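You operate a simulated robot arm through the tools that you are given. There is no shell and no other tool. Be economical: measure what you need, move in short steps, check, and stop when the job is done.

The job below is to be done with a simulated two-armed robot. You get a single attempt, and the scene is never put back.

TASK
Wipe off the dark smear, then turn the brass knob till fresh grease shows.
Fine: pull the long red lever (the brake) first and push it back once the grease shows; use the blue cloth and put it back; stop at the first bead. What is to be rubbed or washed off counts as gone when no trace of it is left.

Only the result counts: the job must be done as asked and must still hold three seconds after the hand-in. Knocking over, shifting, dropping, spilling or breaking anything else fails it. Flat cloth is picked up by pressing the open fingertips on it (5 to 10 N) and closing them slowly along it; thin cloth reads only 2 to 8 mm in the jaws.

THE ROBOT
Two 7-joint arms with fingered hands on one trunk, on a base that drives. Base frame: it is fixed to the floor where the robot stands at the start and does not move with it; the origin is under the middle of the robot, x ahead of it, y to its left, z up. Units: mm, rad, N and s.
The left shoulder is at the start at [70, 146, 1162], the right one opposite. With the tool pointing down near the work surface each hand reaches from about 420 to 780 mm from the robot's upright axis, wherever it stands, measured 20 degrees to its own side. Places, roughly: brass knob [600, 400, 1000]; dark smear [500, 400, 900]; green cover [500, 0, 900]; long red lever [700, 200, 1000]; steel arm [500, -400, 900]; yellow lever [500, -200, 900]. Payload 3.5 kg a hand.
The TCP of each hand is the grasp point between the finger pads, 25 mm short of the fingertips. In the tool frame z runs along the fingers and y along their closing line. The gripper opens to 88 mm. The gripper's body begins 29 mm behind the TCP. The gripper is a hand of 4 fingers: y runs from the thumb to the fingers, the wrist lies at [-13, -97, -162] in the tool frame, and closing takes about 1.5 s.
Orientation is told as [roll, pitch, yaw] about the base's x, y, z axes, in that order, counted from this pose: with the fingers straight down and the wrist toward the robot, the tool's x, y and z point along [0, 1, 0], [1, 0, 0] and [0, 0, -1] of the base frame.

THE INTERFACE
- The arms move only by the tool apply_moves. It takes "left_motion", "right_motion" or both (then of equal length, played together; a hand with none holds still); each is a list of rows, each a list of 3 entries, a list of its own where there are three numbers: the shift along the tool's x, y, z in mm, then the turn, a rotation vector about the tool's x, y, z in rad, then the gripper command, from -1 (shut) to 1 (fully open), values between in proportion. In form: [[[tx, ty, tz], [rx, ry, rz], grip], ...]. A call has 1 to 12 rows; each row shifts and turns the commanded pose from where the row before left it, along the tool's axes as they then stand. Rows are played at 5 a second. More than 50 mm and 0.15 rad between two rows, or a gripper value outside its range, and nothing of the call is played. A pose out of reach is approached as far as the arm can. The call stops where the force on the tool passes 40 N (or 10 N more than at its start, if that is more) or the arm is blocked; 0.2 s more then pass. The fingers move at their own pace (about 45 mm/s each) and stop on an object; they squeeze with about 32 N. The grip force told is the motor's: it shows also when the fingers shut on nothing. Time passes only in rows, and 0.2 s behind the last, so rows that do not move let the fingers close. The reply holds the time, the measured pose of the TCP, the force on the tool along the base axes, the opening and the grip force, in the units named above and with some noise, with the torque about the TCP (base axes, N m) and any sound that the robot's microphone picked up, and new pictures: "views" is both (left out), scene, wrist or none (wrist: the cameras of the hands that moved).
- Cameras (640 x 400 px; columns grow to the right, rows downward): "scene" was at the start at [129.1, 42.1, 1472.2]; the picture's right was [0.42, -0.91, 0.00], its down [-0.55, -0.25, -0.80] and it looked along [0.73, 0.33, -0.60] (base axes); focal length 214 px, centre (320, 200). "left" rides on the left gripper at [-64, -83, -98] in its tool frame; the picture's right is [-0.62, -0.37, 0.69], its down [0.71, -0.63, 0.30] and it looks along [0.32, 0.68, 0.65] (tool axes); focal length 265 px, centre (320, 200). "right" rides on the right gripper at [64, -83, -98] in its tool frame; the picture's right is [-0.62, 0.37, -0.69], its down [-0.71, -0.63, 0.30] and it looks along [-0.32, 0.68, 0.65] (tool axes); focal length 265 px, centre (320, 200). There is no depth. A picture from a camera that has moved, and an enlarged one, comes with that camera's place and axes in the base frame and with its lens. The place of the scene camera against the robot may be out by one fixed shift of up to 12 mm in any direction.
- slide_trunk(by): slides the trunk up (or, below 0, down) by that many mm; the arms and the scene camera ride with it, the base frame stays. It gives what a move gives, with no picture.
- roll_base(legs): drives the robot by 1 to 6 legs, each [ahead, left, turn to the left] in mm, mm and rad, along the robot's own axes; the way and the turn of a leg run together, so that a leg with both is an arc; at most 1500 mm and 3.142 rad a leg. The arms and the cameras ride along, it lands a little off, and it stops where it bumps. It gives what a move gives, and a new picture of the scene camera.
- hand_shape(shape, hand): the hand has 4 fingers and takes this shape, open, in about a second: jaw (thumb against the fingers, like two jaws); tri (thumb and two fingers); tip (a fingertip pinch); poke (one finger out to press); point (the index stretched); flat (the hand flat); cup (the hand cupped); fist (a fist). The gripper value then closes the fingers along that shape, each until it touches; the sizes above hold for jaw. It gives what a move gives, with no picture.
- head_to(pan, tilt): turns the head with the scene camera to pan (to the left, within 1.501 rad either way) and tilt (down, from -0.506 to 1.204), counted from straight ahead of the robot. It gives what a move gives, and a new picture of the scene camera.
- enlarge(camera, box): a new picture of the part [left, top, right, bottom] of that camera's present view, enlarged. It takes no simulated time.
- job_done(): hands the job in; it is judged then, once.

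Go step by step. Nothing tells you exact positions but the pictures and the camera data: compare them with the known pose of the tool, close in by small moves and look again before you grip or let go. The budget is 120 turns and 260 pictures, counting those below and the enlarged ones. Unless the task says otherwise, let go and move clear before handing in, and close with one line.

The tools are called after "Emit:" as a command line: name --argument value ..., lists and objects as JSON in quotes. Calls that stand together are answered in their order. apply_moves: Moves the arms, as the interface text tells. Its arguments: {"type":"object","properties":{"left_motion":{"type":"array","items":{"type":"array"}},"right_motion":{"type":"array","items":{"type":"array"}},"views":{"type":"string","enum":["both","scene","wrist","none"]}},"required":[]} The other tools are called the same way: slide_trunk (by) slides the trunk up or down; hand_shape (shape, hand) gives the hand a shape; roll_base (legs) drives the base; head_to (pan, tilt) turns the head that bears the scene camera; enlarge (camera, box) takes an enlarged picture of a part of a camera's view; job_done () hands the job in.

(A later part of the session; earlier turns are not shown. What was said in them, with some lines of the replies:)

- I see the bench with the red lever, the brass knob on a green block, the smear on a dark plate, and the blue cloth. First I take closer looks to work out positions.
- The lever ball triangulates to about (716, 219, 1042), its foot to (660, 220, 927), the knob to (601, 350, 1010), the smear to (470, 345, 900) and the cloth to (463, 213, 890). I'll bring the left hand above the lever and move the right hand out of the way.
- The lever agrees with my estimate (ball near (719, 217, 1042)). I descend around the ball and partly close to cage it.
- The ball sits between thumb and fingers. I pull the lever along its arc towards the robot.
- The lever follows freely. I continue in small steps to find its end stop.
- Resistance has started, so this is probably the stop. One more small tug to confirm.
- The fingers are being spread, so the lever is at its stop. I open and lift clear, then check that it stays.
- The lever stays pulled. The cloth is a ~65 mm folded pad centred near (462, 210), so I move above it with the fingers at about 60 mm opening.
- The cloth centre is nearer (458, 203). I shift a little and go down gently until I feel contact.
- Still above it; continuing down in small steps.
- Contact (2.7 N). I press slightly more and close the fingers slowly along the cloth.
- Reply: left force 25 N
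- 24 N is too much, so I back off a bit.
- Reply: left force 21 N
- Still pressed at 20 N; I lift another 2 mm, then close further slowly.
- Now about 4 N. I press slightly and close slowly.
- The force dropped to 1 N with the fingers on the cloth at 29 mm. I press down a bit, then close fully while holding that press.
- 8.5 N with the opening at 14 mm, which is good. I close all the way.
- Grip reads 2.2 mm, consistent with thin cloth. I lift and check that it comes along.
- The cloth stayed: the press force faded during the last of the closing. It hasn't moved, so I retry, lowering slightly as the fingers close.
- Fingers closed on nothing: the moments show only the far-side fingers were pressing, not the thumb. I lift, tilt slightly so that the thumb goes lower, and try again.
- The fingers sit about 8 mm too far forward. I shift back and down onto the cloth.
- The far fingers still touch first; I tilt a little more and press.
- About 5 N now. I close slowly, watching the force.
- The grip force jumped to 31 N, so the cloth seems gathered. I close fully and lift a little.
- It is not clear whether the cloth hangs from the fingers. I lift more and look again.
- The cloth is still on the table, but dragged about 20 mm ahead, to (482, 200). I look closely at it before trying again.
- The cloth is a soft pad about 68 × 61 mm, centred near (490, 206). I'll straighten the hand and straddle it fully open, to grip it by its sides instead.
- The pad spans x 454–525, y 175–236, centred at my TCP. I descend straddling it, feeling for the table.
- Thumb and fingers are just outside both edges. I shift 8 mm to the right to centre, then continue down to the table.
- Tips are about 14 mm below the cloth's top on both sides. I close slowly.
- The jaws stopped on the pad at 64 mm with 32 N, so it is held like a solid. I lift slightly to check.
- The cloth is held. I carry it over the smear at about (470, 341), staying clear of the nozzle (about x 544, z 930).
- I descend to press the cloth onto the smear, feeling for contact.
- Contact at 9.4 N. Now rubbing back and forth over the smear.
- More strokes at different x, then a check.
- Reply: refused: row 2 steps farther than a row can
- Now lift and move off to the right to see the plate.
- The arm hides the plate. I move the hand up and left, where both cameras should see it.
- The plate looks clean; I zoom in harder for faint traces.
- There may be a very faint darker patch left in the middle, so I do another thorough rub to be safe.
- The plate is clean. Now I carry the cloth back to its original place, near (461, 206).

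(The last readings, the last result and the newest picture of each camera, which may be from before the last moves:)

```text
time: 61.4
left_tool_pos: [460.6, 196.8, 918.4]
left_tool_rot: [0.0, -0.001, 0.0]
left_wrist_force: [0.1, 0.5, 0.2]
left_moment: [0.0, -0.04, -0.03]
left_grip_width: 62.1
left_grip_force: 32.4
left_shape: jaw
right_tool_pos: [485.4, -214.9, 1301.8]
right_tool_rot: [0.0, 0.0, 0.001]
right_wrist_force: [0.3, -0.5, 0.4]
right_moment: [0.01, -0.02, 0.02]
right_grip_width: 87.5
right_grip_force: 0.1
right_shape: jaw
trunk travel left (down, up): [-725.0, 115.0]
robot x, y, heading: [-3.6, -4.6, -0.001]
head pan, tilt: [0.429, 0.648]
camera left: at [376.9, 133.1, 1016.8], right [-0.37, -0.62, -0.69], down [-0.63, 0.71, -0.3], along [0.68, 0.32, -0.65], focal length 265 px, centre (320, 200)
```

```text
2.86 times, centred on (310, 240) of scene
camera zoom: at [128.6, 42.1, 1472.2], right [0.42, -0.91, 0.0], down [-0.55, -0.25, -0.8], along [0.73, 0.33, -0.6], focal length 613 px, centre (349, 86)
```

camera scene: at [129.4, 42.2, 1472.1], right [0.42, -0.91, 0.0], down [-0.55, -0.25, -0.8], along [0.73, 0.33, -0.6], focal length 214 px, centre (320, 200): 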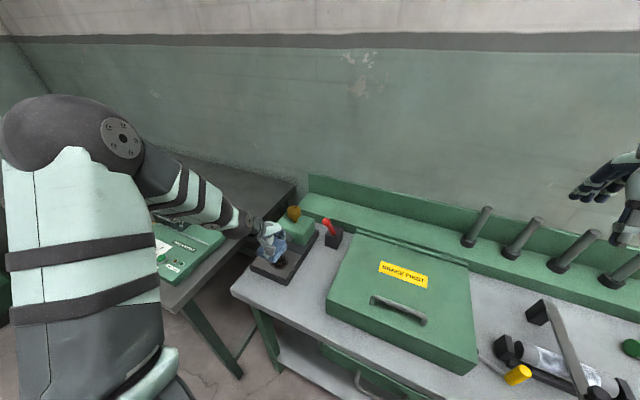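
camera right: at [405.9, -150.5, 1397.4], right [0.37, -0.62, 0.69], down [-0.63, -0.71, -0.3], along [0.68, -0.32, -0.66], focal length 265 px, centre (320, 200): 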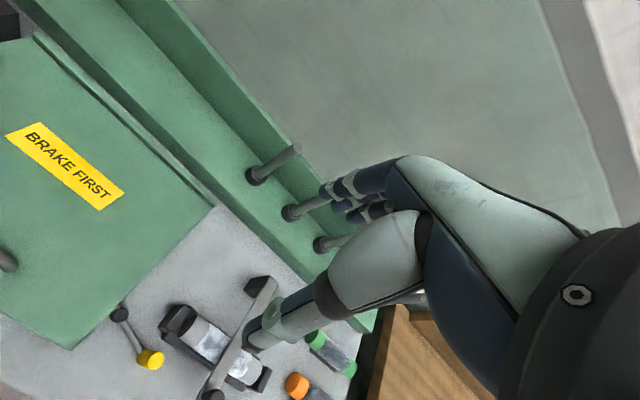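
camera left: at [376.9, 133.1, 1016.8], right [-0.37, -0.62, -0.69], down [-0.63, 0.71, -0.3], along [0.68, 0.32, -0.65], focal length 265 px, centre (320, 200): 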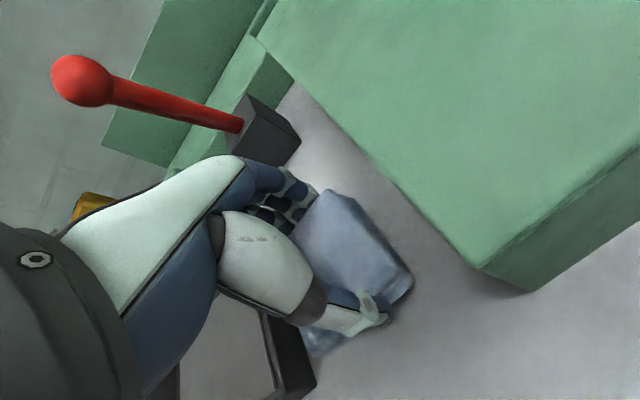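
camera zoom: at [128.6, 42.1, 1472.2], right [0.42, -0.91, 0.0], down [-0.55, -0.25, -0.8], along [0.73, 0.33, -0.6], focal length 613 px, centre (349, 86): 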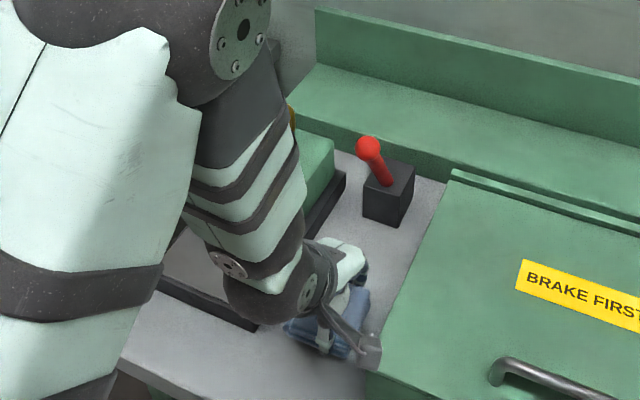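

Comparing with the first pictures, the original centre was about (465, 212); I shift by about 6 mm each way and lower onto the table.

Emit:
apply_moves --left_motion '[[[6, 6, 0], [0, 0, 0], -0.2], [[0, 0, 12], [0, 0, 0], -0.2], [[0, 0, 5], [0, 0, 0], -0.2], [[0, 0, 2], [0, 0, 0], -0.2], [[0, 0, 0], [0, 0, 0], -0.2]]' --views "none"

```text
time: 62.6
left_tool_pos: [467.7, 202.5, 898.3]
left_tool_rot: [0.001, -0.001, -0.001]
left_wrist_force: [-0.1, -0.5, -0.4]
left_moment: [-0.03, -0.02, -0.01]
left_grip_width: 61.8
left_grip_force: 31.8
left_shape: jaw
right_tool_pos: [485.5, -214.7, 1300.2]
right_tool_rot: [-0.001, 0.0, 0.001]
right_wrist_force: [0.4, -0.1, -0.3]
right_moment: [0.0, 0.03, 0.01]
right_grip_width: 87.4
right_grip_force: 0.0
right_shape: jaw
trunk travel left (down, up): [-725.0, 115.0]
robot x, y, heading: [-3.7, 0.6, 0.0]
head pan, tilt: [0.429, 0.648]
```

Emit:
apply_moves --left_motion '[[[0, 0, 1.5], [0, 0, 0], -0.2], [[0, 0, 1.5], [0, 0, 0], -0.2], [[0, 0, 0], [0, 0, 0], -0.2]]' --views "none"

```text
time: 63.4
left_tool_pos: [467.4, 202.3, 894.9]
left_tool_rot: [0.0, 0.001, 0.0]
left_wrist_force: [0.2, 0.4, 1.5]
left_moment: [0.02, 0.07, 0.0]
left_grip_width: 62.2
left_grip_force: 31.8
left_shape: jaw
right_tool_pos: [485.8, -214.8, 1300.8]
right_tool_rot: [0.0, -0.002, 0.0]
right_wrist_force: [-0.3, 0.0, -0.1]
right_moment: [-0.01, -0.06, -0.05]
right_grip_width: 87.7
right_grip_force: 0.0
right_shape: jaw
trunk travel left (down, up): [-725.0, 115.0]
robot x, y, heading: [-1.3, -4.1, -0.002]
head pan, tilt: [0.429, 0.648]
```

The cloth touches the table (1.5 N). I open and rise.

Emit:
apply_moves --left_motion '[[[0, 0, 0], [0, 0, 0], 0.6], [[0, 0, 0], [0, 0, 0], 1], [[0, 0, 0], [0, 0, 0], 1], [[0, 0, -25], [0, 0, 0], 1], [[0, 0, -40], [0, 0, 0], 1], [[0, -10, -40], [0, 0, 0], 1], [[40, -10, -25], [0, 0, 0], 1], [[45, 0, 0], [0, 0, 0], 1], [[45, 0, 0], [0, 0, 0], 1], [[45, 0, 0], [0, 0, 0], 1]]' --views "wrist"

Emit:
enlarge --camera "scene" --box '[230, 170, 390, 310]'

```text
time: 65.6
left_tool_pos: [445.1, 381.1, 1023.8]
left_tool_rot: [-0.003, -0.001, 0.002]
left_wrist_force: [0.0, -0.3, -0.7]
left_moment: [0.03, 0.03, 0.01]
left_grip_width: 87.6
left_grip_force: 0.0
left_shape: jaw
right_tool_pos: [484.3, -212.3, 1301.9]
right_tool_rot: [-0.002, -0.001, -0.001]
right_wrist_force: [-0.1, -0.1, 0.6]
right_moment: [0.03, 0.02, -0.02]
right_grip_width: 87.6
right_grip_force: 0.0
right_shape: jaw
trunk travel left (down, up): [-725.0, 115.0]
robot x, y, heading: [3.0, -2.2, -0.001]
head pan, tilt: [0.429, 0.648]
camera left: at [362.0, 317.4, 1123.1], right [-0.37, -0.62, -0.69], down [-0.63, 0.71, -0.31], along [0.68, 0.32, -0.65], focal length 265 px, centre (320, 200)
```

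left: 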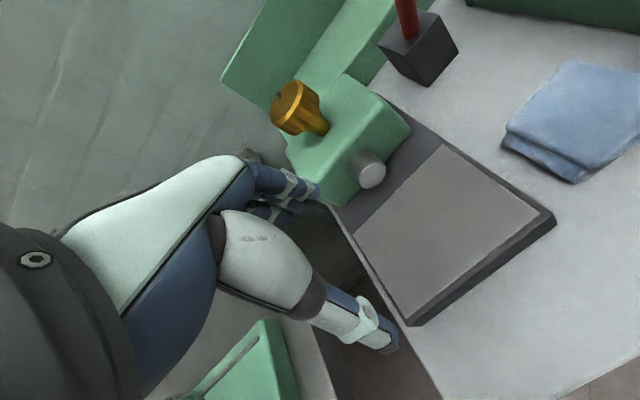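

```text
2.86 times, centred on (310, 240) of scene
camera zoom: at [128.4, 44.5, 1472.2], right [0.42, -0.91, 0.0], down [-0.55, -0.25, -0.8], along [0.73, 0.33, -0.6], focal length 613 px, centre (349, 86)
```

zoom: 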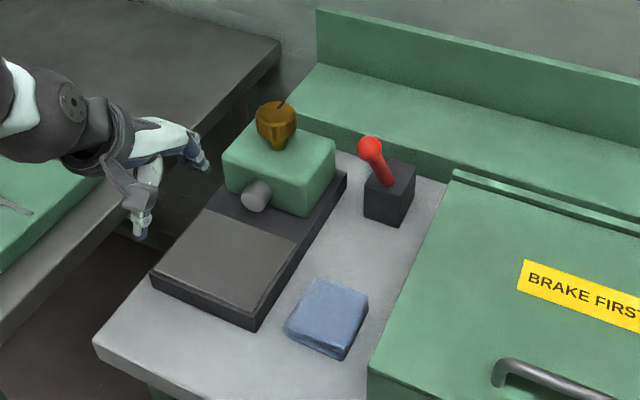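

The cloth lies within a few mm of its original place, and the plate is clean. Next is the knob at about (598, 349, 1004): I go above it with the hand pre-turned to leave room for a clockwise twist.

Emit:
apply_moves --left_motion '[[[0, 0, -45], [0, 0, 0], 1], [[0, 0, -10], [0, 0, -0.15], 1], [[0, 0, 0], [0, 0, -0.15], 1], [[0, 0, 0], [0, 0, -0.15], 1], [[0, 0, 0], [0, 0, -0.15], 1]]' --views "none"

```text
time: 66.8
left_tool_pos: [445.3, 377.6, 1079.5]
left_tool_rot: [0.0, 0.001, 0.603]
left_wrist_force: [-0.3, 0.5, 0.4]
left_moment: [-0.01, 0.01, 0.03]
left_grip_width: 87.5
left_grip_force: 0.0
left_shape: jaw
right_tool_pos: [485.9, -216.2, 1300.1]
right_tool_rot: [0.002, 0.0, 0.0]
right_wrist_force: [-0.3, 0.2, 0.2]
right_moment: [-0.01, 0.0, 0.01]
right_grip_width: 87.5
right_grip_force: 0.0
right_shape: jaw
trunk travel left (down, up): [-725.0, 115.0]
robot x, y, heading: [-0.5, 3.4, -0.0]
head pan, tilt: [0.429, 0.648]
```

Emit:
apply_moves --left_motion '[[[-27.4, 27.6, 0], [0, 0, 0], 1], [[-27.4, 27.6, 0], [0, 0, 0], 1], [[-27.4, 27.6, 0], [0, 0, 0], 1], [[-27.4, 27.6, 0], [0, 0, 0], 1], [[0, 0, 0], [0, 0, 0], 1]]' --views "wrist"

Emit:
enlarge --camera "scene" --box '[230, 170, 350, 290]'

```text
time: 68.0
left_tool_pos: [598.5, 350.0, 1080.8]
left_tool_rot: [0.0, 0.0, 0.599]
left_wrist_force: [0.1, 0.6, 0.3]
left_moment: [0.02, 0.0, -0.03]
left_grip_width: 87.7
left_grip_force: 0.0
left_shape: jaw
right_tool_pos: [485.2, -214.2, 1301.4]
right_tool_rot: [0.001, 0.0, -0.001]
right_wrist_force: [-0.5, -0.1, -0.4]
right_moment: [-0.04, -0.02, 0.02]
right_grip_width: 87.5
right_grip_force: 0.0
right_shape: jaw
trunk travel left (down, up): [-725.0, 115.0]
robot x, y, heading: [-1.8, 0.9, -0.004]
head pan, tilt: [0.429, 0.648]
camera left: at [566.2, 250.4, 1179.4], right [0.05, -0.72, -0.69], down [-0.92, 0.23, -0.3], along [0.38, 0.65, -0.65], focal length 265 px, centre (320, 200)
```

left: 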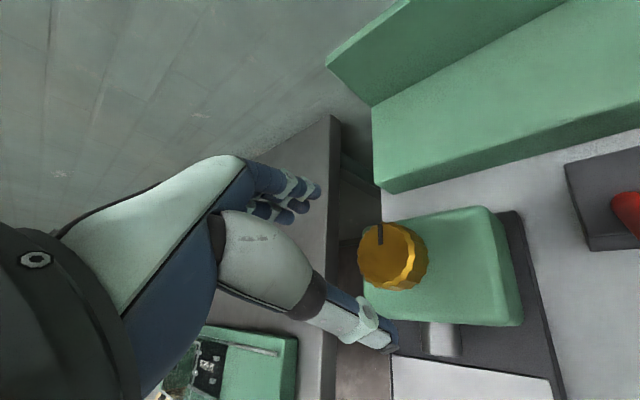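

```text
3.33 times, centred on (290, 230) of scene
camera zoom: at [128.3, 41.9, 1472.2], right [0.42, -0.91, 0.0], down [-0.55, -0.25, -0.8], along [0.73, 0.33, -0.6], focal length 715 px, centre (420, 100)
```

zoom: 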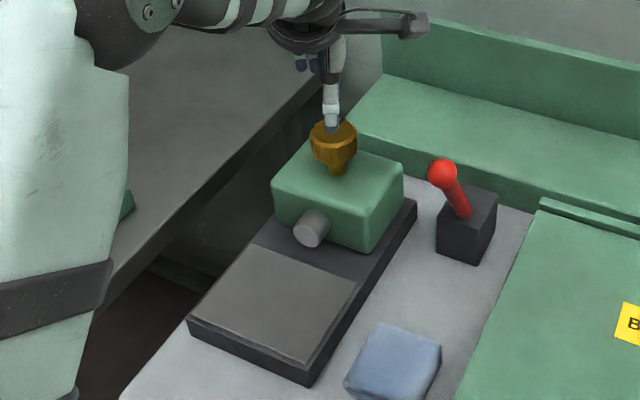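

Knob top centre at about (603, 350), about 44 mm wide. I descend around it.

Emit:
apply_moves --left_motion '[[[-2, 3, 25], [0, 0, 0], 1], [[0, 0, 25], [0, 0, 0], 1], [[0, 0, 15], [0, 0, 0], 1], [[0, 0, 8], [0, 0, 0], 1], [[0, 0, 0], [0, 0, 0], 1]]' --views "wrist"

Emit:
enlarge --camera "scene" --box '[250, 190, 330, 260]'

```text
time: 69.2
left_tool_pos: [602.6, 350.1, 1007.4]
left_tool_rot: [-0.001, 0.0, 0.601]
left_wrist_force: [-0.4, 0.2, -0.2]
left_moment: [0.0, 0.02, 0.0]
left_grip_width: 87.7
left_grip_force: 0.0
left_shape: jaw
right_tool_pos: [485.3, -214.9, 1300.6]
right_tool_rot: [0.0, -0.001, 0.0]
right_wrist_force: [-0.1, 0.0, 0.4]
right_moment: [0.02, 0.01, -0.02]
right_grip_width: 87.9
right_grip_force: 0.2
right_shape: jaw
trunk travel left (down, up): [-725.0, 115.0]
robot x, y, heading: [-1.6, -4.9, -0.0]
head pan, tilt: [0.429, 0.648]
camera left: at [570.1, 250.3, 1106.1], right [0.05, -0.72, -0.69], down [-0.92, 0.23, -0.3], along [0.38, 0.65, -0.65], focal length 265 px, centre (320, 200)
```

left: 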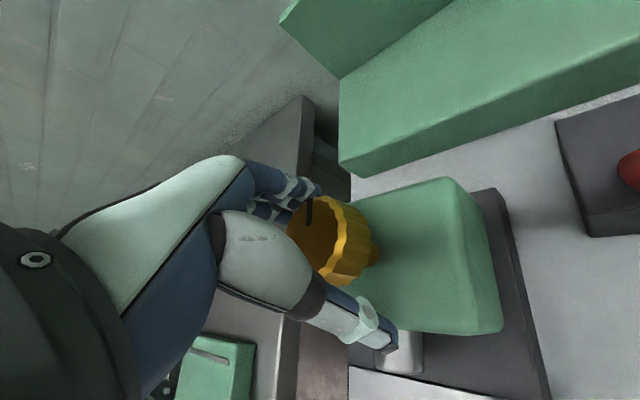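

```text
5.71 times, centred on (290, 225) of scene
camera zoom: at [128.9, 41.9, 1472.2], right [0.42, -0.91, 0.0], down [-0.55, -0.25, -0.8], along [0.73, 0.33, -0.6], focal length 1226 px, centre (491, 57)
```

zoom: 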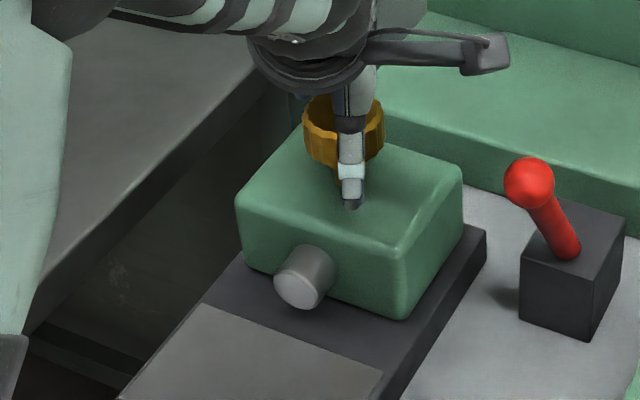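

The knob lies between thumb and fingers, and the nozzle face is in clear view of the scene camera. I close on the knob.

Emit:
apply_moves --left_motion '[[[0, 0, 0], [0, 0, 0], 0.5], [[0, 0, 0], [0, 0, 0], 0.2], [[0, 0, 0], [0, 0, 0], -0.1], [[0, 0, 0], [0, 0, 0], -0.3], [[0, 0, 0], [0, 0, 0], -0.3]]' --views "wrist"

```text
time: 70.4
left_tool_pos: [602.4, 350.7, 1006.9]
left_tool_rot: [0.001, 0.002, 0.601]
left_wrist_force: [-1.8, -0.1, -1.2]
left_moment: [0.03, 0.01, 0.0]
left_grip_width: 40.8
left_grip_force: 32.1
left_shape: jaw
right_tool_pos: [483.8, -213.1, 1300.8]
right_tool_rot: [0.001, 0.001, -0.001]
right_wrist_force: [0.1, 0.6, -0.1]
right_moment: [0.01, 0.0, -0.02]
right_grip_width: 87.5
right_grip_force: 0.1
right_shape: jaw
trunk travel left (down, up): [-725.0, 115.0]
robot x, y, heading: [3.5, 2.3, 0.002]
head pan, tilt: [0.429, 0.648]
camera left: at [569.9, 250.5, 1106.0], right [0.04, -0.72, -0.69], down [-0.92, 0.23, -0.3], along [0.38, 0.65, -0.65], focal length 265 px, centre (320, 200)
```

left: 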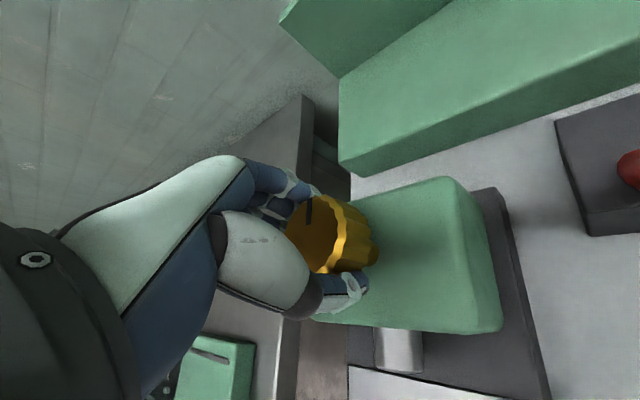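

The knob is gripped at 41 mm with no side force. I turn clockwise (from above) a little and watch the torque and the nozzle.

Emit:
apply_moves --left_motion '[[[0, 0, 0], [0, 0, 0.08], -0.3], [[0, 0, 0], [0, 0, 0.08], -0.3], [[0, 0, 0], [0, 0, 0.08], -0.3]]' --views "wrist"

Emit:
enlarge --camera "scene" --box '[250, 190, 330, 260]'

```text
time: 71.2
left_tool_pos: [601.9, 351.1, 1007.2]
left_tool_rot: [0.001, 0.001, 0.361]
left_wrist_force: [-3.2, 1.0, -1.7]
left_moment: [0.01, 0.06, 0.01]
left_grip_width: 40.9
left_grip_force: 31.8
left_shape: jaw
right_tool_pos: [485.2, -213.6, 1301.4]
right_tool_rot: [0.0, 0.0, 0.0]
right_wrist_force: [0.0, -0.7, -0.4]
right_moment: [0.01, 0.0, -0.03]
right_grip_width: 87.4
right_grip_force: 0.1
right_shape: jaw
trunk travel left (down, up): [-725.0, 115.0]
robot x, y, heading: [2.8, 2.2, -0.003]
head pan, tilt: [0.429, 0.648]
camera left: at [546.5, 262.0, 1105.9], right [-0.13, -0.71, -0.69], down [-0.84, 0.45, -0.3], along [0.53, 0.54, -0.65], focal length 265 px, centre (320, 200)
```

left: 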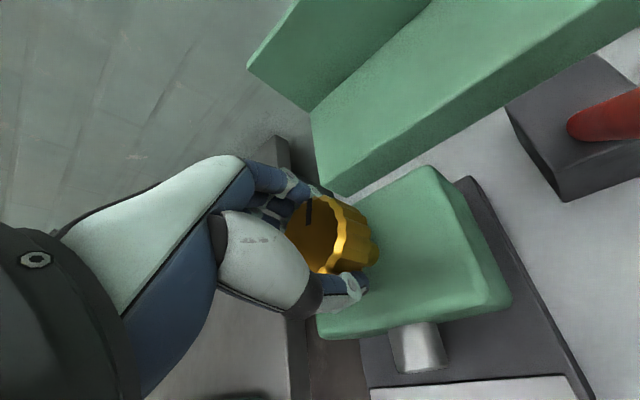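

```text
5.71 times, centred on (290, 225) of scene
camera zoom: at [128.2, 42.8, 1472.2], right [0.42, -0.91, 0.0], down [-0.55, -0.25, -0.8], along [0.73, 0.33, -0.6], focal length 1226 px, centre (491, 57)
```

zoom: 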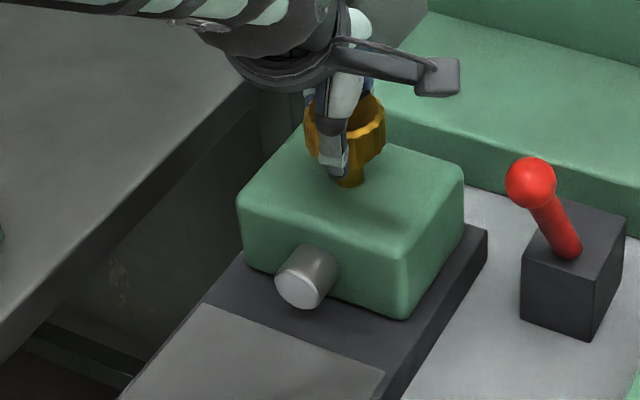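

The knob turns with the hand. No bead yet; I continue.

Emit:
apply_moves --left_motion '[[[0, 0, 0], [0, 0, 0.08], -0.3], [[0, 0, 0], [0, 0, 0.08], -0.3], [[0, 0, 0], [0, 0, 0.08], -0.3]]' --views "none"

Emit:
enlarge --camera "scene" --box '[260, 200, 320, 260]'

```text
time: 72.0
left_tool_pos: [604.0, 352.2, 1007.5]
left_tool_rot: [-0.001, 0.0, 0.118]
left_wrist_force: [-4.6, 3.2, -2.2]
left_moment: [0.07, 0.03, 0.07]
left_grip_width: 40.8
left_grip_force: 31.4
left_shape: jaw
right_tool_pos: [485.1, -212.4, 1301.5]
right_tool_rot: [-0.002, 0.0, 0.0]
right_wrist_force: [-0.5, -0.2, 1.0]
right_moment: [-0.02, -0.01, -0.03]
right_grip_width: 87.7
right_grip_force: 0.1
right_shape: jaw
trunk travel left (down, up): [-725.0, 115.0]
robot x, y, heading: [-0.9, 1.9, -0.002]
head pan, tilt: [0.429, 0.648]
```

```text
6.67 times, centred on (290, 230) of scene
camera zoom: at [127.9, 43.5, 1472.2], right [0.42, -0.91, 0.0], down [-0.55, -0.25, -0.8], along [0.73, 0.33, -0.6], focal length 1430 px, centre (520, 0)
```

zoom: 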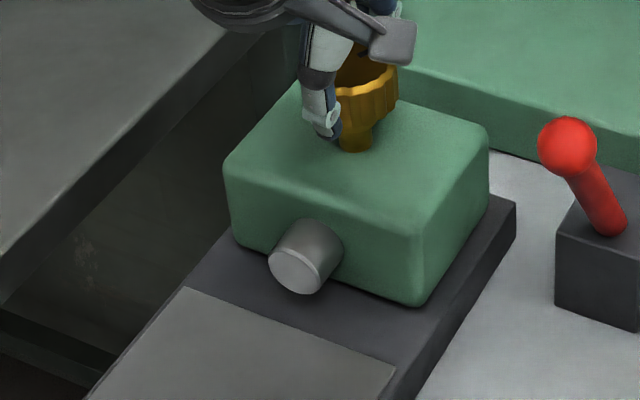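

Emit:
apply_moves --left_motion '[[[1, -1.5, 0], [0, 0, 0.08], -0.3], [[0, 0, 0], [0, 0, 0.08], -0.3], [[0, 0, 0], [0, 0, 0.08], -0.3]]' --views "none"

Emit:
enlarge --camera "scene" --box '[260, 200, 320, 260]'

```text
time: 72.8
left_tool_pos: [601.2, 352.2, 1008.2]
left_tool_rot: [0.0, -0.002, -0.121]
left_wrist_force: [0.1, 5.1, -1.6]
left_moment: [0.05, -0.03, 0.05]
left_grip_width: 40.7
left_grip_force: 31.7
left_shape: jaw
right_tool_pos: [484.4, -212.7, 1301.8]
right_tool_rot: [0.001, -0.002, 0.0]
right_wrist_force: [-0.2, -0.1, -0.2]
right_moment: [0.0, 0.02, -0.03]
right_grip_width: 87.7
right_grip_force: 0.1
right_shape: jaw
trunk travel left (down, up): [-725.0, 115.0]
robot x, y, heading: [-0.6, 1.3, 0.0]
head pan, tilt: [0.429, 0.648]
```

```text
6.67 times, centred on (290, 230) of scene
camera zoom: at [128.8, 43.7, 1472.2], right [0.42, -0.91, 0.0], down [-0.55, -0.25, -0.8], along [0.73, 0.33, -0.6], focal length 1430 px, centre (520, 0)
```

zoom: 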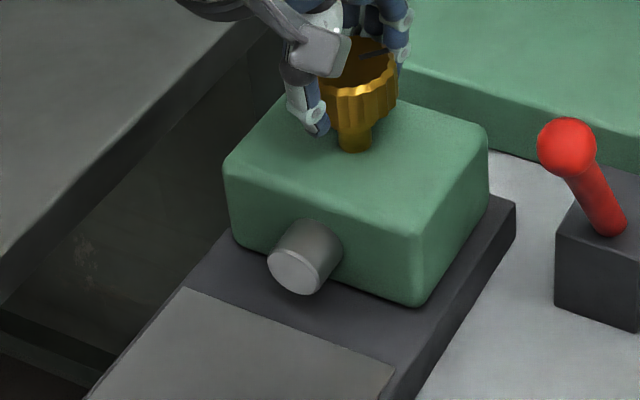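

No bead after 0.72 rad. Continuing.

Emit:
apply_moves --left_motion '[[[1, 0, 0], [0, 0, 0.08], -0.3], [[0, 0, 0], [0, 0, 0.08], -0.3], [[0, 0, 0], [0, 0, 0.08], -0.3]]' --views "none"

Emit:
enlarge --camera "scene" --box '[260, 200, 320, 260]'

```text
time: 73.6
left_tool_pos: [601.1, 352.5, 1006.9]
left_tool_rot: [-0.002, 0.0, -0.36]
left_wrist_force: [-0.7, 5.5, -0.9]
left_moment: [0.07, -0.04, 0.05]
left_grip_width: 40.7
left_grip_force: 32.0
left_shape: jaw
right_tool_pos: [486.4, -213.1, 1301.7]
right_tool_rot: [-0.001, -0.001, 0.0]
right_wrist_force: [0.2, -0.7, 0.4]
right_moment: [0.01, 0.03, -0.01]
right_grip_width: 87.6
right_grip_force: 0.1
right_shape: jaw
trunk travel left (down, up): [-725.0, 115.0]
robot x, y, heading: [-1.4, 0.7, -0.003]
head pan, tilt: [0.429, 0.648]
```

```text
6.67 times, centred on (290, 230) of scene
camera zoom: at [129.2, 44.0, 1472.1], right [0.42, -0.91, 0.0], down [-0.55, -0.25, -0.8], along [0.73, 0.33, -0.6], focal length 1430 px, centre (520, 0)
```

zoom: 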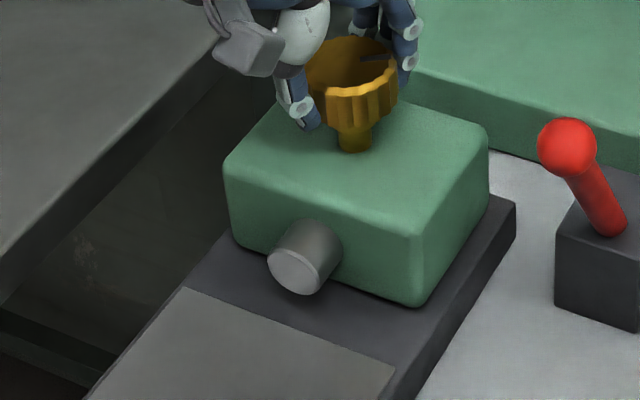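

Emit:
apply_moves --left_motion '[[[0, 0, 0], [0, 0, 0.08], -0.3], [[0, 0, 0], [0, 0, 0.08], -0.3], [[0, 0, 0], [0, 0, 0.08], -0.3]]' --views "none"

Emit:
enlarge --camera "scene" --box '[260, 200, 320, 260]'

```text
time: 74.4
left_tool_pos: [601.2, 353.6, 1007.9]
left_tool_rot: [0.0, -0.002, -0.601]
left_wrist_force: [0.8, 8.0, 0.6]
left_moment: [0.07, -0.12, 0.04]
left_grip_width: 40.7
left_grip_force: 31.7
left_shape: jaw
right_tool_pos: [486.4, -211.7, 1303.3]
right_tool_rot: [-0.001, 0.001, -0.001]
right_wrist_force: [0.4, -0.3, 0.1]
right_moment: [-0.03, 0.02, 0.0]
right_grip_width: 87.6
right_grip_force: 0.1
right_shape: jaw
trunk travel left (down, up): [-725.0, 115.0]
robot x, y, heading: [1.9, 0.3, -0.0]
head pan, tilt: [0.429, 0.648]
```

```text
6.67 times, centred on (290, 230) of scene
camera zoom: at [129.4, 44.5, 1472.1], right [0.42, -0.91, 0.0], down [-0.55, -0.25, -0.8], along [0.73, 0.33, -0.6], focal length 1430 px, centre (520, 0)
```

zoom: 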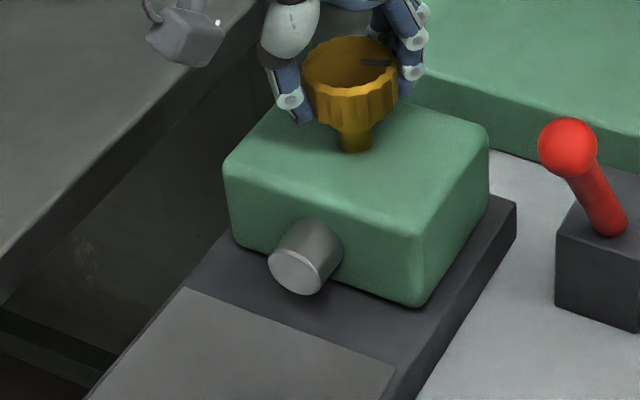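

Emit:
apply_moves --left_motion '[[[1.6, -1.1, 0], [0, 0, 0.08], -0.3], [[0, 0, 0], [0, 0, 0.08], -0.3], [[0, 0, 0], [0, 0, 0.08], -0.3]]' --views "none"

Emit:
enlarge --camera "scene" --box '[260, 200, 320, 260]'

```text
time: 75.2
left_tool_pos: [602.4, 355.4, 1006.5]
left_tool_rot: [-0.001, 0.0, -0.838]
left_wrist_force: [2.4, 6.3, 0.4]
left_moment: [0.05, -0.1, 0.16]
left_grip_width: 40.7
left_grip_force: 32.1
left_shape: jaw
right_tool_pos: [486.6, -212.7, 1301.3]
right_tool_rot: [-0.002, 0.001, 0.0]
right_wrist_force: [-0.2, -0.1, 0.4]
right_moment: [0.0, 0.03, -0.01]
right_grip_width: 87.8
right_grip_force: 0.2
right_shape: jaw
trunk travel left (down, up): [-725.0, 115.0]
robot x, y, heading: [0.5, -1.4, 0.003]
head pan, tilt: [0.429, 0.648]
```

```text
6.67 times, centred on (290, 230) of scene
camera zoom: at [129.6, 44.1, 1472.1], right [0.42, -0.91, 0.0], down [-0.55, -0.25, -0.8], along [0.73, 0.33, -0.6], focal length 1430 px, centre (520, 0)
```

zoom: 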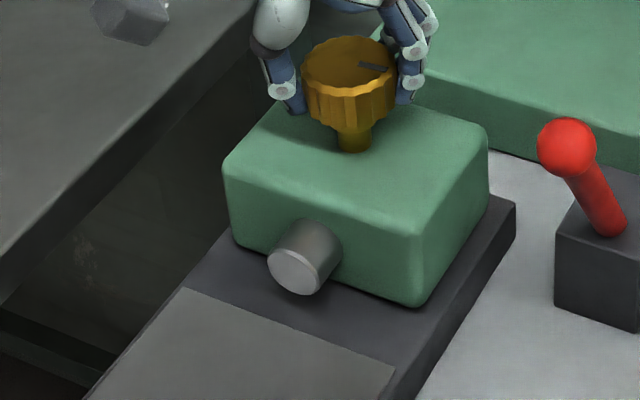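

Emit:
apply_moves --left_motion '[[[1, -1, 0], [0, 0, 0.08], -0.3], [[0, 0, 0], [0, 0, 0.08], -0.3], [[0, 0, 0], [0, 0, 0.08], -0.3]]' --views "none"

Emit:
enlarge --camera "scene" --box '[260, 200, 320, 260]'

```text
time: 76.0
left_tool_pos: [602.7, 355.1, 1008.9]
left_tool_rot: [0.0, -0.002, -1.082]
left_wrist_force: [4.8, 3.3, 1.4]
left_moment: [0.01, -0.14, 0.07]
left_grip_width: 40.6
left_grip_force: 32.2
left_shape: jaw
right_tool_pos: [486.5, -213.5, 1301.6]
right_tool_rot: [-0.003, 0.002, 0.001]
right_wrist_force: [0.0, -0.1, 0.4]
right_moment: [-0.01, 0.01, -0.01]
right_grip_width: 87.8
right_grip_force: 0.1
right_shape: jaw
trunk travel left (down, up): [-725.0, 115.0]
robot x, y, heading: [2.1, -0.2, 0.004]
head pan, tilt: [0.429, 0.648]
```

```text
6.67 times, centred on (290, 230) of scene
camera zoom: at [130.6, 43.4, 1472.0], right [0.42, -0.91, 0.0], down [-0.55, -0.25, -0.8], along [0.72, 0.33, -0.6], focal length 1430 px, centre (520, 0)
```

zoom: 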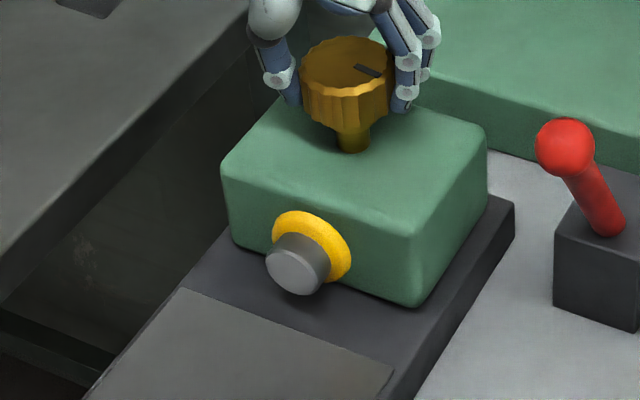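

Fresh yellow grease shows as a bead around the nozzle, so I stop turning. I open the fingers and rise straight up.

Emit:
apply_moves --left_motion '[[[0, 0, 0], [0, 0, 0], 0.3], [[0, 0, 0], [0, 0, 0], 0.8], [[0, 0, 0], [0, 0, 0], 1], [[0, 0, 0], [0, 0, 0], 1], [[0, 0, -30], [0, 0, 0], 1], [[0, 0, -45], [0, 0, 0], 1], [[0, 0, -45], [0, 0, 0], 1]]' --views "none"

Emit:
enlarge --camera "scene" --box '[240, 180, 360, 300]'

```text
time: 77.6
left_tool_pos: [600.3, 354.5, 1128.7]
left_tool_rot: [0.001, -0.001, -1.077]
left_wrist_force: [-0.3, -0.2, 0.4]
left_moment: [0.02, -0.03, -0.02]
left_grip_width: 87.6
left_grip_force: 0.1
left_shape: jaw
right_tool_pos: [484.5, -215.0, 1300.3]
right_tool_rot: [0.0, 0.001, 0.002]
right_wrist_force: [-0.2, 0.3, -0.1]
right_moment: [-0.01, -0.02, 0.05]
right_grip_width: 87.7
right_grip_force: 0.0
right_shape: jaw
trunk travel left (down, up): [-725.0, 115.0]
robot x, y, heading: [-0.2, -0.5, 0.001]
head pan, tilt: [0.429, 0.648]
```

```text
3.33 times, centred on (300, 240) of scene
camera zoom: at [128.5, 41.3, 1472.2], right [0.42, -0.91, 0.0], down [-0.55, -0.25, -0.8], along [0.73, 0.33, -0.6], focal length 715 px, centre (387, 67)
```

zoom: 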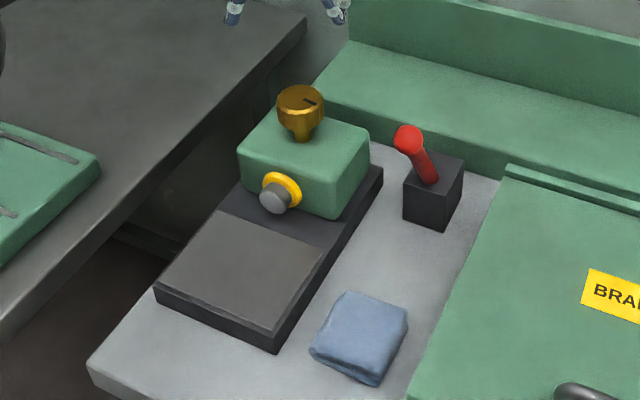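

The bead holds, the knob is free and the cloth is in place. Now I turn the hand back and go above the lever ball, near (570, 217, 1034), at a safe height.

Emit:
apply_moves --left_motion '[[[0, 0, -10], [0, 0, -0.15], 1], [[0, 0, 0], [0, 0, -0.15], 1], [[0, 0, 0], [0, 0, -0.15], 1], [[0, 0, 0], [0, 0, -0.15], 1], [[0, 0, 0], [0, 0, -0.15], 1], [[0, 0, 0], [0, 0, -0.15], 1], [[0, 0, 0], [0, 0, -0.15], 1], [[0, 0, 0], [0, 0, -0.03], 1], [[-46, -10, 0], [0, 0, 0], 1], [[-46, -10, 0], [0, 0, 0], 1], [[-45, -9, 0], [0, 0, 0], 1], [[0, 0, 20], [0, 0, 0], 1]]' --views "wrist"

```text
time: 80.2
left_tool_pos: [574.9, 218.5, 1116.5]
left_tool_rot: [0.0, 0.0, 0.0]
left_wrist_force: [0.8, 0.8, 0.3]
left_moment: [0.02, 0.03, 0.03]
left_grip_width: 87.5
left_grip_force: 0.1
left_shape: jaw
right_tool_pos: [486.4, -213.4, 1301.2]
right_tool_rot: [0.0, 0.0, 0.001]
right_wrist_force: [-0.7, 0.7, -0.5]
right_moment: [-0.02, -0.02, -0.01]
right_grip_width: 87.7
right_grip_force: 0.1
right_shape: jaw
trunk travel left (down, up): [-725.0, 115.0]
robot x, y, heading: [-2.0, 0.9, -0.002]
head pan, tilt: [0.429, 0.648]
camera left: at [491.1, 154.5, 1215.3], right [-0.37, -0.62, -0.69], down [-0.63, 0.71, -0.3], along [0.68, 0.32, -0.65], focal length 265 px, centre (320, 200)
```

left: 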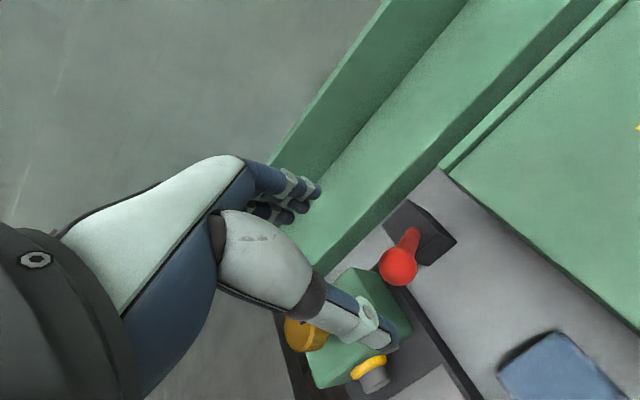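

The ball is at (572, 216). I descend around it and cage it.

Emit:
apply_moves --left_motion '[[[-2, -2, 30], [0, 0, 0], 1], [[0, 0, 30], [0, 0, 0], 1], [[0, 0, 19], [0, 0, 0], 1], [[0, 0, 0], [0, 0, 0], 0.3], [[0, 0, 0], [0, 0, 0], -0.1], [[0, 0, 0], [0, 0, 0], -0.1], [[0, 0, 0], [0, 0, 0], -0.2]]' --views "wrist"

```text
time: 81.8
left_tool_pos: [571.9, 215.2, 1038.0]
left_tool_rot: [0.0, 0.0, 0.0]
left_wrist_force: [1.3, 0.2, -0.2]
left_moment: [-0.02, 0.03, 0.0]
left_grip_width: 36.0
left_grip_force: 0.0
left_shape: jaw
right_tool_pos: [485.2, -214.8, 1300.1]
right_tool_rot: [0.002, 0.002, 0.0]
right_wrist_force: [-0.2, -0.9, 0.4]
right_moment: [-0.02, 0.04, 0.02]
right_grip_width: 87.5
right_grip_force: 0.1
right_shape: jaw
trunk travel left (down, up): [-725.0, 115.0]
robot x, y, heading: [-2.2, 0.5, 0.002]
head pan, tilt: [0.429, 0.648]
camera left: at [487.7, 152.0, 1136.9], right [-0.37, -0.62, -0.69], down [-0.63, 0.71, -0.3], along [0.68, 0.32, -0.65], focal length 265 px, centre (320, 200)
```

left: 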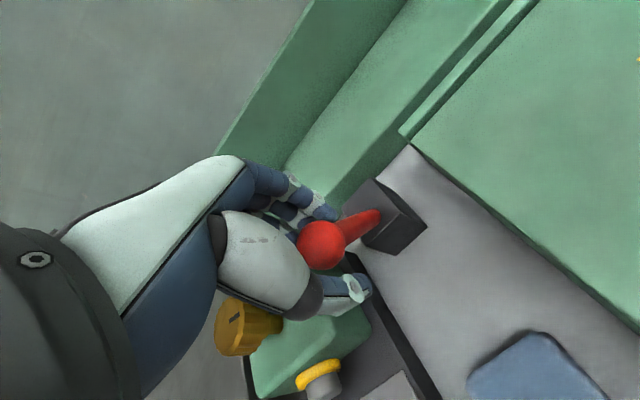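

The ball is caged. I push it forward along its arc to the starting position.

Emit:
apply_moves --left_motion '[[[0, 18, -8], [0, 0, 0], -0.2], [[0, 22, -7], [0, 0, 0], -0.2], [[0, 24, -4], [0, 0, 0], -0.2], [[0, 24, 0], [0, 0, 0], -0.2], [[0, 24, 4], [0, 0, 0], -0.2], [[0, 20, 6], [0, 0, 0], -0.2], [[0, 14, 5], [0, 0, 0], -0.2], [[0, 0, 0], [0, 0, 0], -0.2]]' --views "wrist"

```text
time: 83.6
left_tool_pos: [716.9, 215.9, 1042.6]
left_tool_rot: [-0.001, 0.0, 0.002]
left_wrist_force: [-0.5, -0.1, 0.4]
left_moment: [0.01, -0.02, -0.01]
left_grip_width: 35.5
left_grip_force: 0.0
left_shape: jaw
right_tool_pos: [484.9, -216.6, 1301.3]
right_tool_rot: [0.002, 0.0, 0.001]
right_wrist_force: [-0.8, -0.5, -0.8]
right_moment: [0.0, 0.0, -0.02]
right_grip_width: 87.8
right_grip_force: 0.2
right_shape: jaw
trunk travel left (down, up): [-725.0, 115.0]
robot x, y, heading: [4.4, -0.9, -0.0]
head pan, tilt: [0.429, 0.648]
camera left: at [633.0, 152.5, 1141.1], right [-0.37, -0.62, -0.69], down [-0.63, 0.71, -0.3], along [0.68, 0.33, -0.65], focal length 265 px, centre (320, 200)
```

left: 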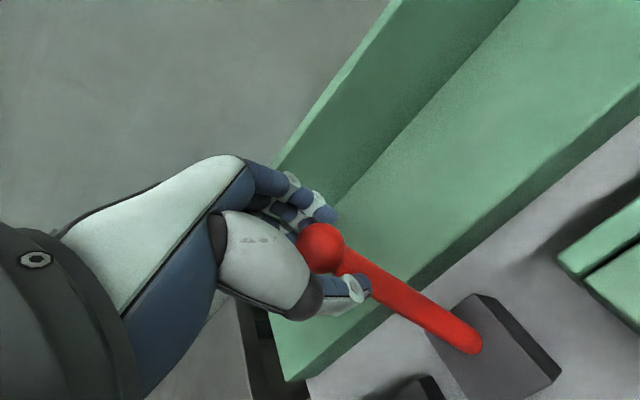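

Almost there; I push gently to the stop.

Emit:
apply_moves --left_motion '[[[0, 7, 4], [0, 0, 0], -0.2], [[0, 6, 3], [0, 0, 0], -0.2], [[0, 4, 1], [0, 0, 0], -0.2], [[0, 0, 0], [0, 0, 0], -0.2]]' --views "wrist"

```text
time: 84.6
left_tool_pos: [732.4, 216.6, 1035.9]
left_tool_rot: [-0.001, -0.003, -0.001]
left_wrist_force: [-4.3, -0.4, 4.9]
left_moment: [-0.03, 0.2, 0.02]
left_grip_width: 39.3
left_grip_force: 0.2
left_shape: jaw
right_tool_pos: [483.0, -214.3, 1301.8]
right_tool_rot: [-0.001, -0.001, 0.001]
right_wrist_force: [0.0, -0.1, 0.9]
right_moment: [0.03, -0.02, 0.0]
right_grip_width: 87.5
right_grip_force: 0.2
right_shape: jaw
trunk travel left (down, up): [-725.0, 115.0]
robot x, y, heading: [1.0, 0.6, -0.003]
head pan, tilt: [0.429, 0.648]
camera left: at [648.9, 152.2, 1134.7], right [-0.37, -0.62, -0.69], down [-0.63, 0.71, -0.31], along [0.68, 0.32, -0.65], focal length 265 px, centre (320, 200)
```

left: 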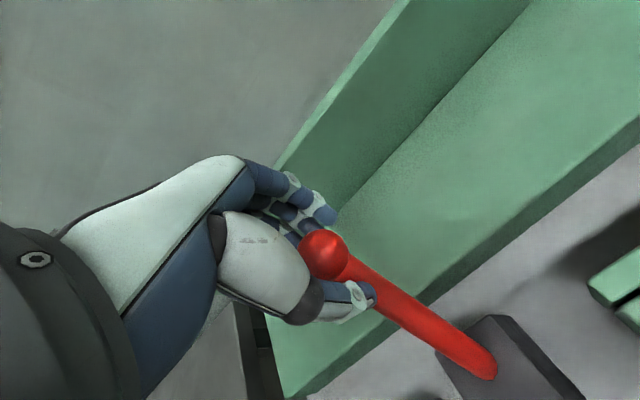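

Resistance has begun. One more nudge to be sure it's at the stop, then I release.

Emit:
apply_moves --left_motion '[[[0, 6, -2], [0, 0, 0], -0.2], [[0, 5, 0], [0, 0, 0], -0.2], [[0, 0, 0], [0, 0, 0], -0.2]]' --views "none"

Emit:
apply_moves --left_motion '[[[0, -9, 0], [0, 0, 0], 0.3], [[0, 0, 0], [0, 0, 0], 0.8], [[0, 0, 0], [0, 0, 0], 1], [[0, 0, -40], [0, 0, 0], 1], [[0, 0, -45], [0, 0, 0], 1], [[0, 0, -45], [0, 0, 0], 1], [[0, -40, -20], [0, 0, 0], 1], [[25, -40, 0], [0, 0, 0], 1], [[25, -40, 0], [0, 0, 0], 1], [[30, -40, 0], [0, 0, 0], 1], [[30, -40, 0], [0, 0, 0], 1], [[30, -40, 0], [0, 0, 0], 1]]' --views "both"

Emit:
enlarge --camera "scene" --box '[230, 170, 390, 310]'

```text
time: 85.4
left_tool_pos: [741.8, 215.9, 1038.3]
left_tool_rot: [0.001, 0.0, 0.0]
left_wrist_force: [-8.9, -0.8, 2.0]
left_moment: [0.0, 0.23, -0.01]
left_grip_width: 47.1
left_grip_force: 0.1
left_shape: jaw
right_tool_pos: [482.3, -214.9, 1302.2]
right_tool_rot: [0.0, -0.002, 0.0]
right_wrist_force: [-0.4, 0.1, -1.0]
right_moment: [-0.01, 0.02, -0.03]
right_grip_width: 87.6
right_grip_force: 0.1
right_shape: jaw
trunk travel left (down, up): [-725.0, 115.0]
robot x, y, heading: [0.9, 1.6, -0.001]
head pan, tilt: [0.429, 0.648]
```

```text
time: 88.0
left_tool_pos: [494.7, 358.0, 1187.1]
left_tool_rot: [0.001, -0.002, 0.0]
left_wrist_force: [-1.0, 1.0, 0.5]
left_moment: [0.0, -0.01, 0.0]
left_grip_width: 87.6
left_grip_force: 0.0
left_shape: jaw
right_tool_pos: [483.8, -215.1, 1302.3]
right_tool_rot: [-0.001, -0.002, 0.0]
right_wrist_force: [-0.4, 0.6, -0.6]
right_moment: [-0.01, 0.0, 0.01]
right_grip_width: 87.6
right_grip_force: 0.1
right_shape: jaw
trunk travel left (down, up): [-725.0, 115.0]
robot x, y, heading: [-3.7, 0.5, 0.001]
head pan, tilt: [0.429, 0.648]
camera scene: at [127.9, 42.0, 1472.3], right [0.42, -0.91, 0.0], down [-0.55, -0.25, -0.8], along [0.73, 0.33, -0.6], focal length 214 px, centre (320, 200)
camera left: at [410.6, 293.7, 1285.5], right [-0.37, -0.62, -0.69], down [-0.63, 0.71, -0.31], along [0.68, 0.32, -0.65], focal length 265 px, centre (320, 200)
```

scene: 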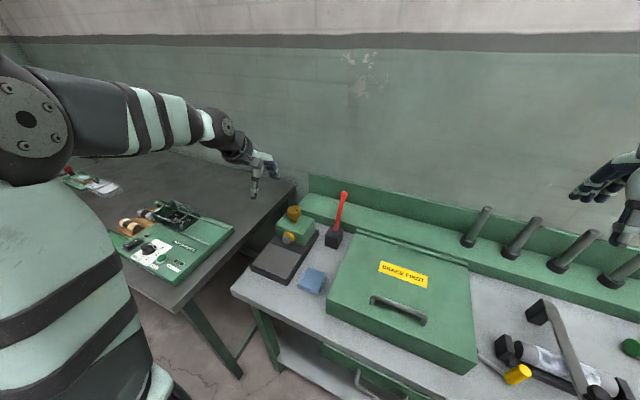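
left: 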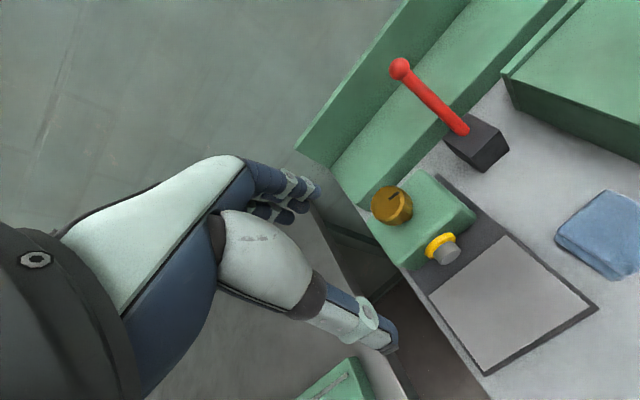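

```text
2.86 times, centred on (310, 240) of scene
camera zoom: at [127.9, 42.0, 1472.3], right [0.42, -0.91, 0.0], down [-0.55, -0.25, -0.8], along [0.73, 0.33, -0.6], focal length 613 px, centre (349, 86)
```

zoom: 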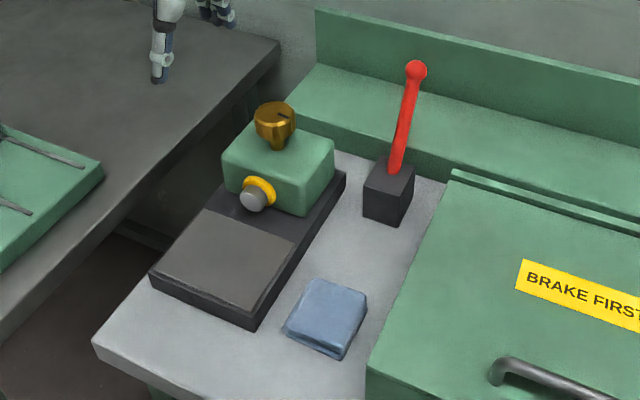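

The lever is exactly where it began, the bead shows and the cloth is back. A last close look at the plate for traces.

Emit:
enlarge --camera "left" --box '[420, 225, 600, 380]'

```text
2.58 times, centred on (510, 302) of left
camera zoom: at [410.6, 293.7, 1285.5], right [-0.37, -0.62, -0.69], down [-0.63, 0.71, -0.31], along [0.68, 0.32, -0.65], focal length 685 px, centre (-170, -64)
```

zoom: 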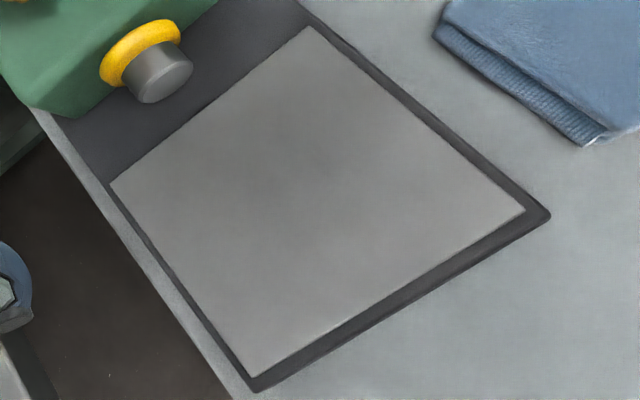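

The middle looks faintly darker, but the hand is right above it and may cast a shadow. I move the hand away and look again.

Emit:
apply_moves --left_motion '[[[0, -40, -25], [0, 0, 0], 1], [[30, -35, -20], [0, 0, 0], 1], [[35, -30, -20], [0, 0, 0], 1], [[35, -30, -20], [0, 0, 0], 1]]' --views "none"

Emit:
enlarge --camera "left" --box '[400, 150, 620, 340]'

Emit:
enlarge --camera "scene" --box '[246, 240, 306, 290]'

```text
refused: row 2 steps farther than a row can; nothing moved
```

```text
2.11 times, centred on (510, 245) of left
camera zoom: at [410.6, 293.7, 1285.5], right [-0.37, -0.62, -0.69], down [-0.63, 0.71, -0.31], along [0.68, 0.32, -0.65], focal length 559 px, centre (-80, 105)
```

zoom: 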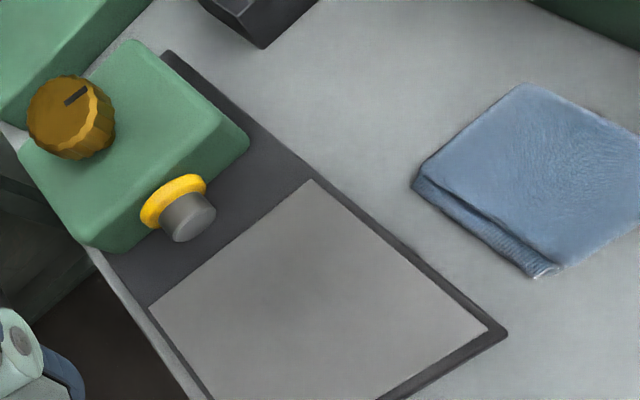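

```text
8.00 times, centred on (276, 265) of scene
camera zoom: at [127.9, 42.0, 1472.3], right [0.42, -0.91, 0.0], down [-0.55, -0.25, -0.8], along [0.73, 0.33, -0.6], focal length 1716 px, centre (672, -320)
```

zoom: 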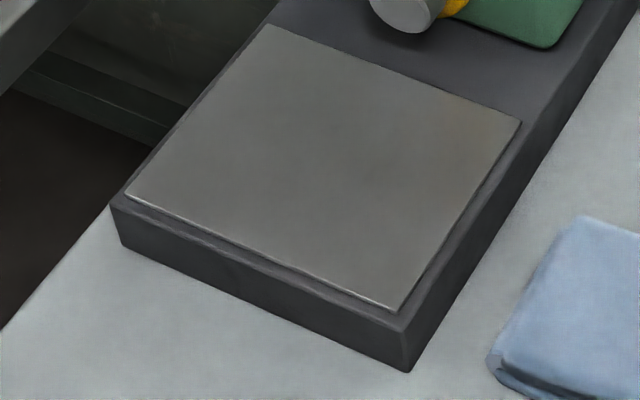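

Emit:
apply_moves --left_motion '[[[0, -35, -20], [0, 0, 0], 1], [[30, -25, -20], [0, 0, 0], 1], [[30, -25, -20], [0, 0, 0], 1], [[30, -25, -20], [0, 0, 0], 1]]' --views "wrist"

Emit:
enlarge --camera "left" --box '[400, 130, 640, 320]'

Emit:
enlarge --camera "scene" --box '[246, 240, 306, 290]'

```text
time: 89.0
left_tool_pos: [383.9, 447.2, 1267.6]
left_tool_rot: [0.0, 0.002, -0.001]
left_wrist_force: [0.1, 0.1, 0.8]
left_moment: [0.04, -0.02, 0.0]
left_grip_width: 87.6
left_grip_force: 0.1
left_shape: jaw
right_tool_pos: [484.0, -213.8, 1302.3]
right_tool_rot: [0.001, -0.001, -0.001]
right_wrist_force: [0.2, 0.0, 0.1]
right_moment: [0.01, 0.0, 0.01]
right_grip_width: 87.6
right_grip_force: 0.0
right_shape: jaw
trunk travel left (down, up): [-725.0, 115.0]
robot x, y, heading: [-1.5, 1.8, 0.003]
head pan, tilt: [0.429, 0.648]
camera left: at [299.5, 383.1, 1365.0], right [-0.37, -0.62, -0.69], down [-0.63, 0.71, -0.3], along [0.68, 0.32, -0.65], focal length 265 px, centre (320, 200)
```

left: 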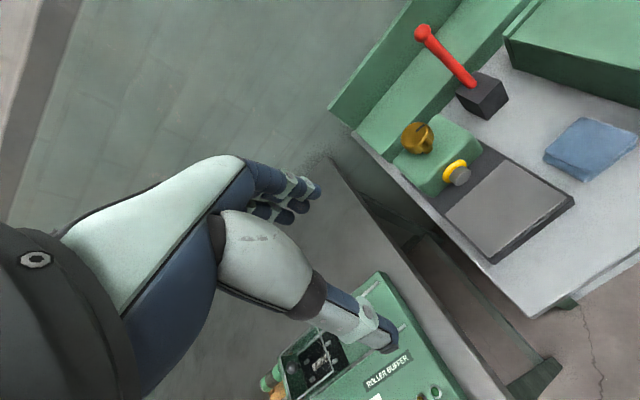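

```text
2.11 times, centred on (520, 225) of left
camera zoom: at [299.5, 383.1, 1365.0], right [-0.37, -0.62, -0.69], down [-0.63, 0.71, -0.3], along [0.68, 0.32, -0.65], focal length 559 px, centre (-101, 147)
```

zoom: 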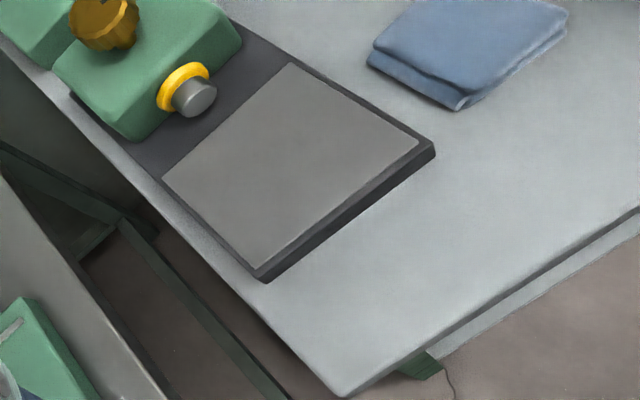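

```text
8.00 times, centred on (276, 265) of scene
camera zoom: at [127.4, 42.7, 1472.3], right [0.42, -0.91, 0.0], down [-0.55, -0.25, -0.8], along [0.73, 0.33, -0.6], focal length 1716 px, centre (672, -320)
```

zoom: 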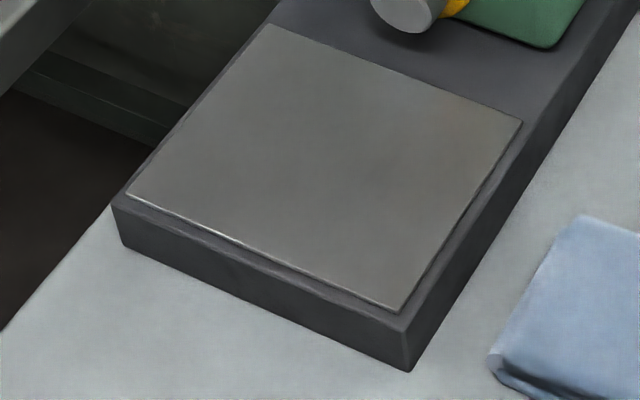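

With the hand away the plate is evenly grey and clean, the bead shows, the brake lever is pushed back and the cloth lies in its place. I hand in.

Emit:
job_done

```text
The job is handed in.
```

The job is done and handed in: I pulled the brake first and wiped the smear until the pictures showed no trace of it. I put the blue cloth back to within about 5 mm of where it lay, turned the knob clockwise until the first grease showed at the nozzle, and pushed the brake back.
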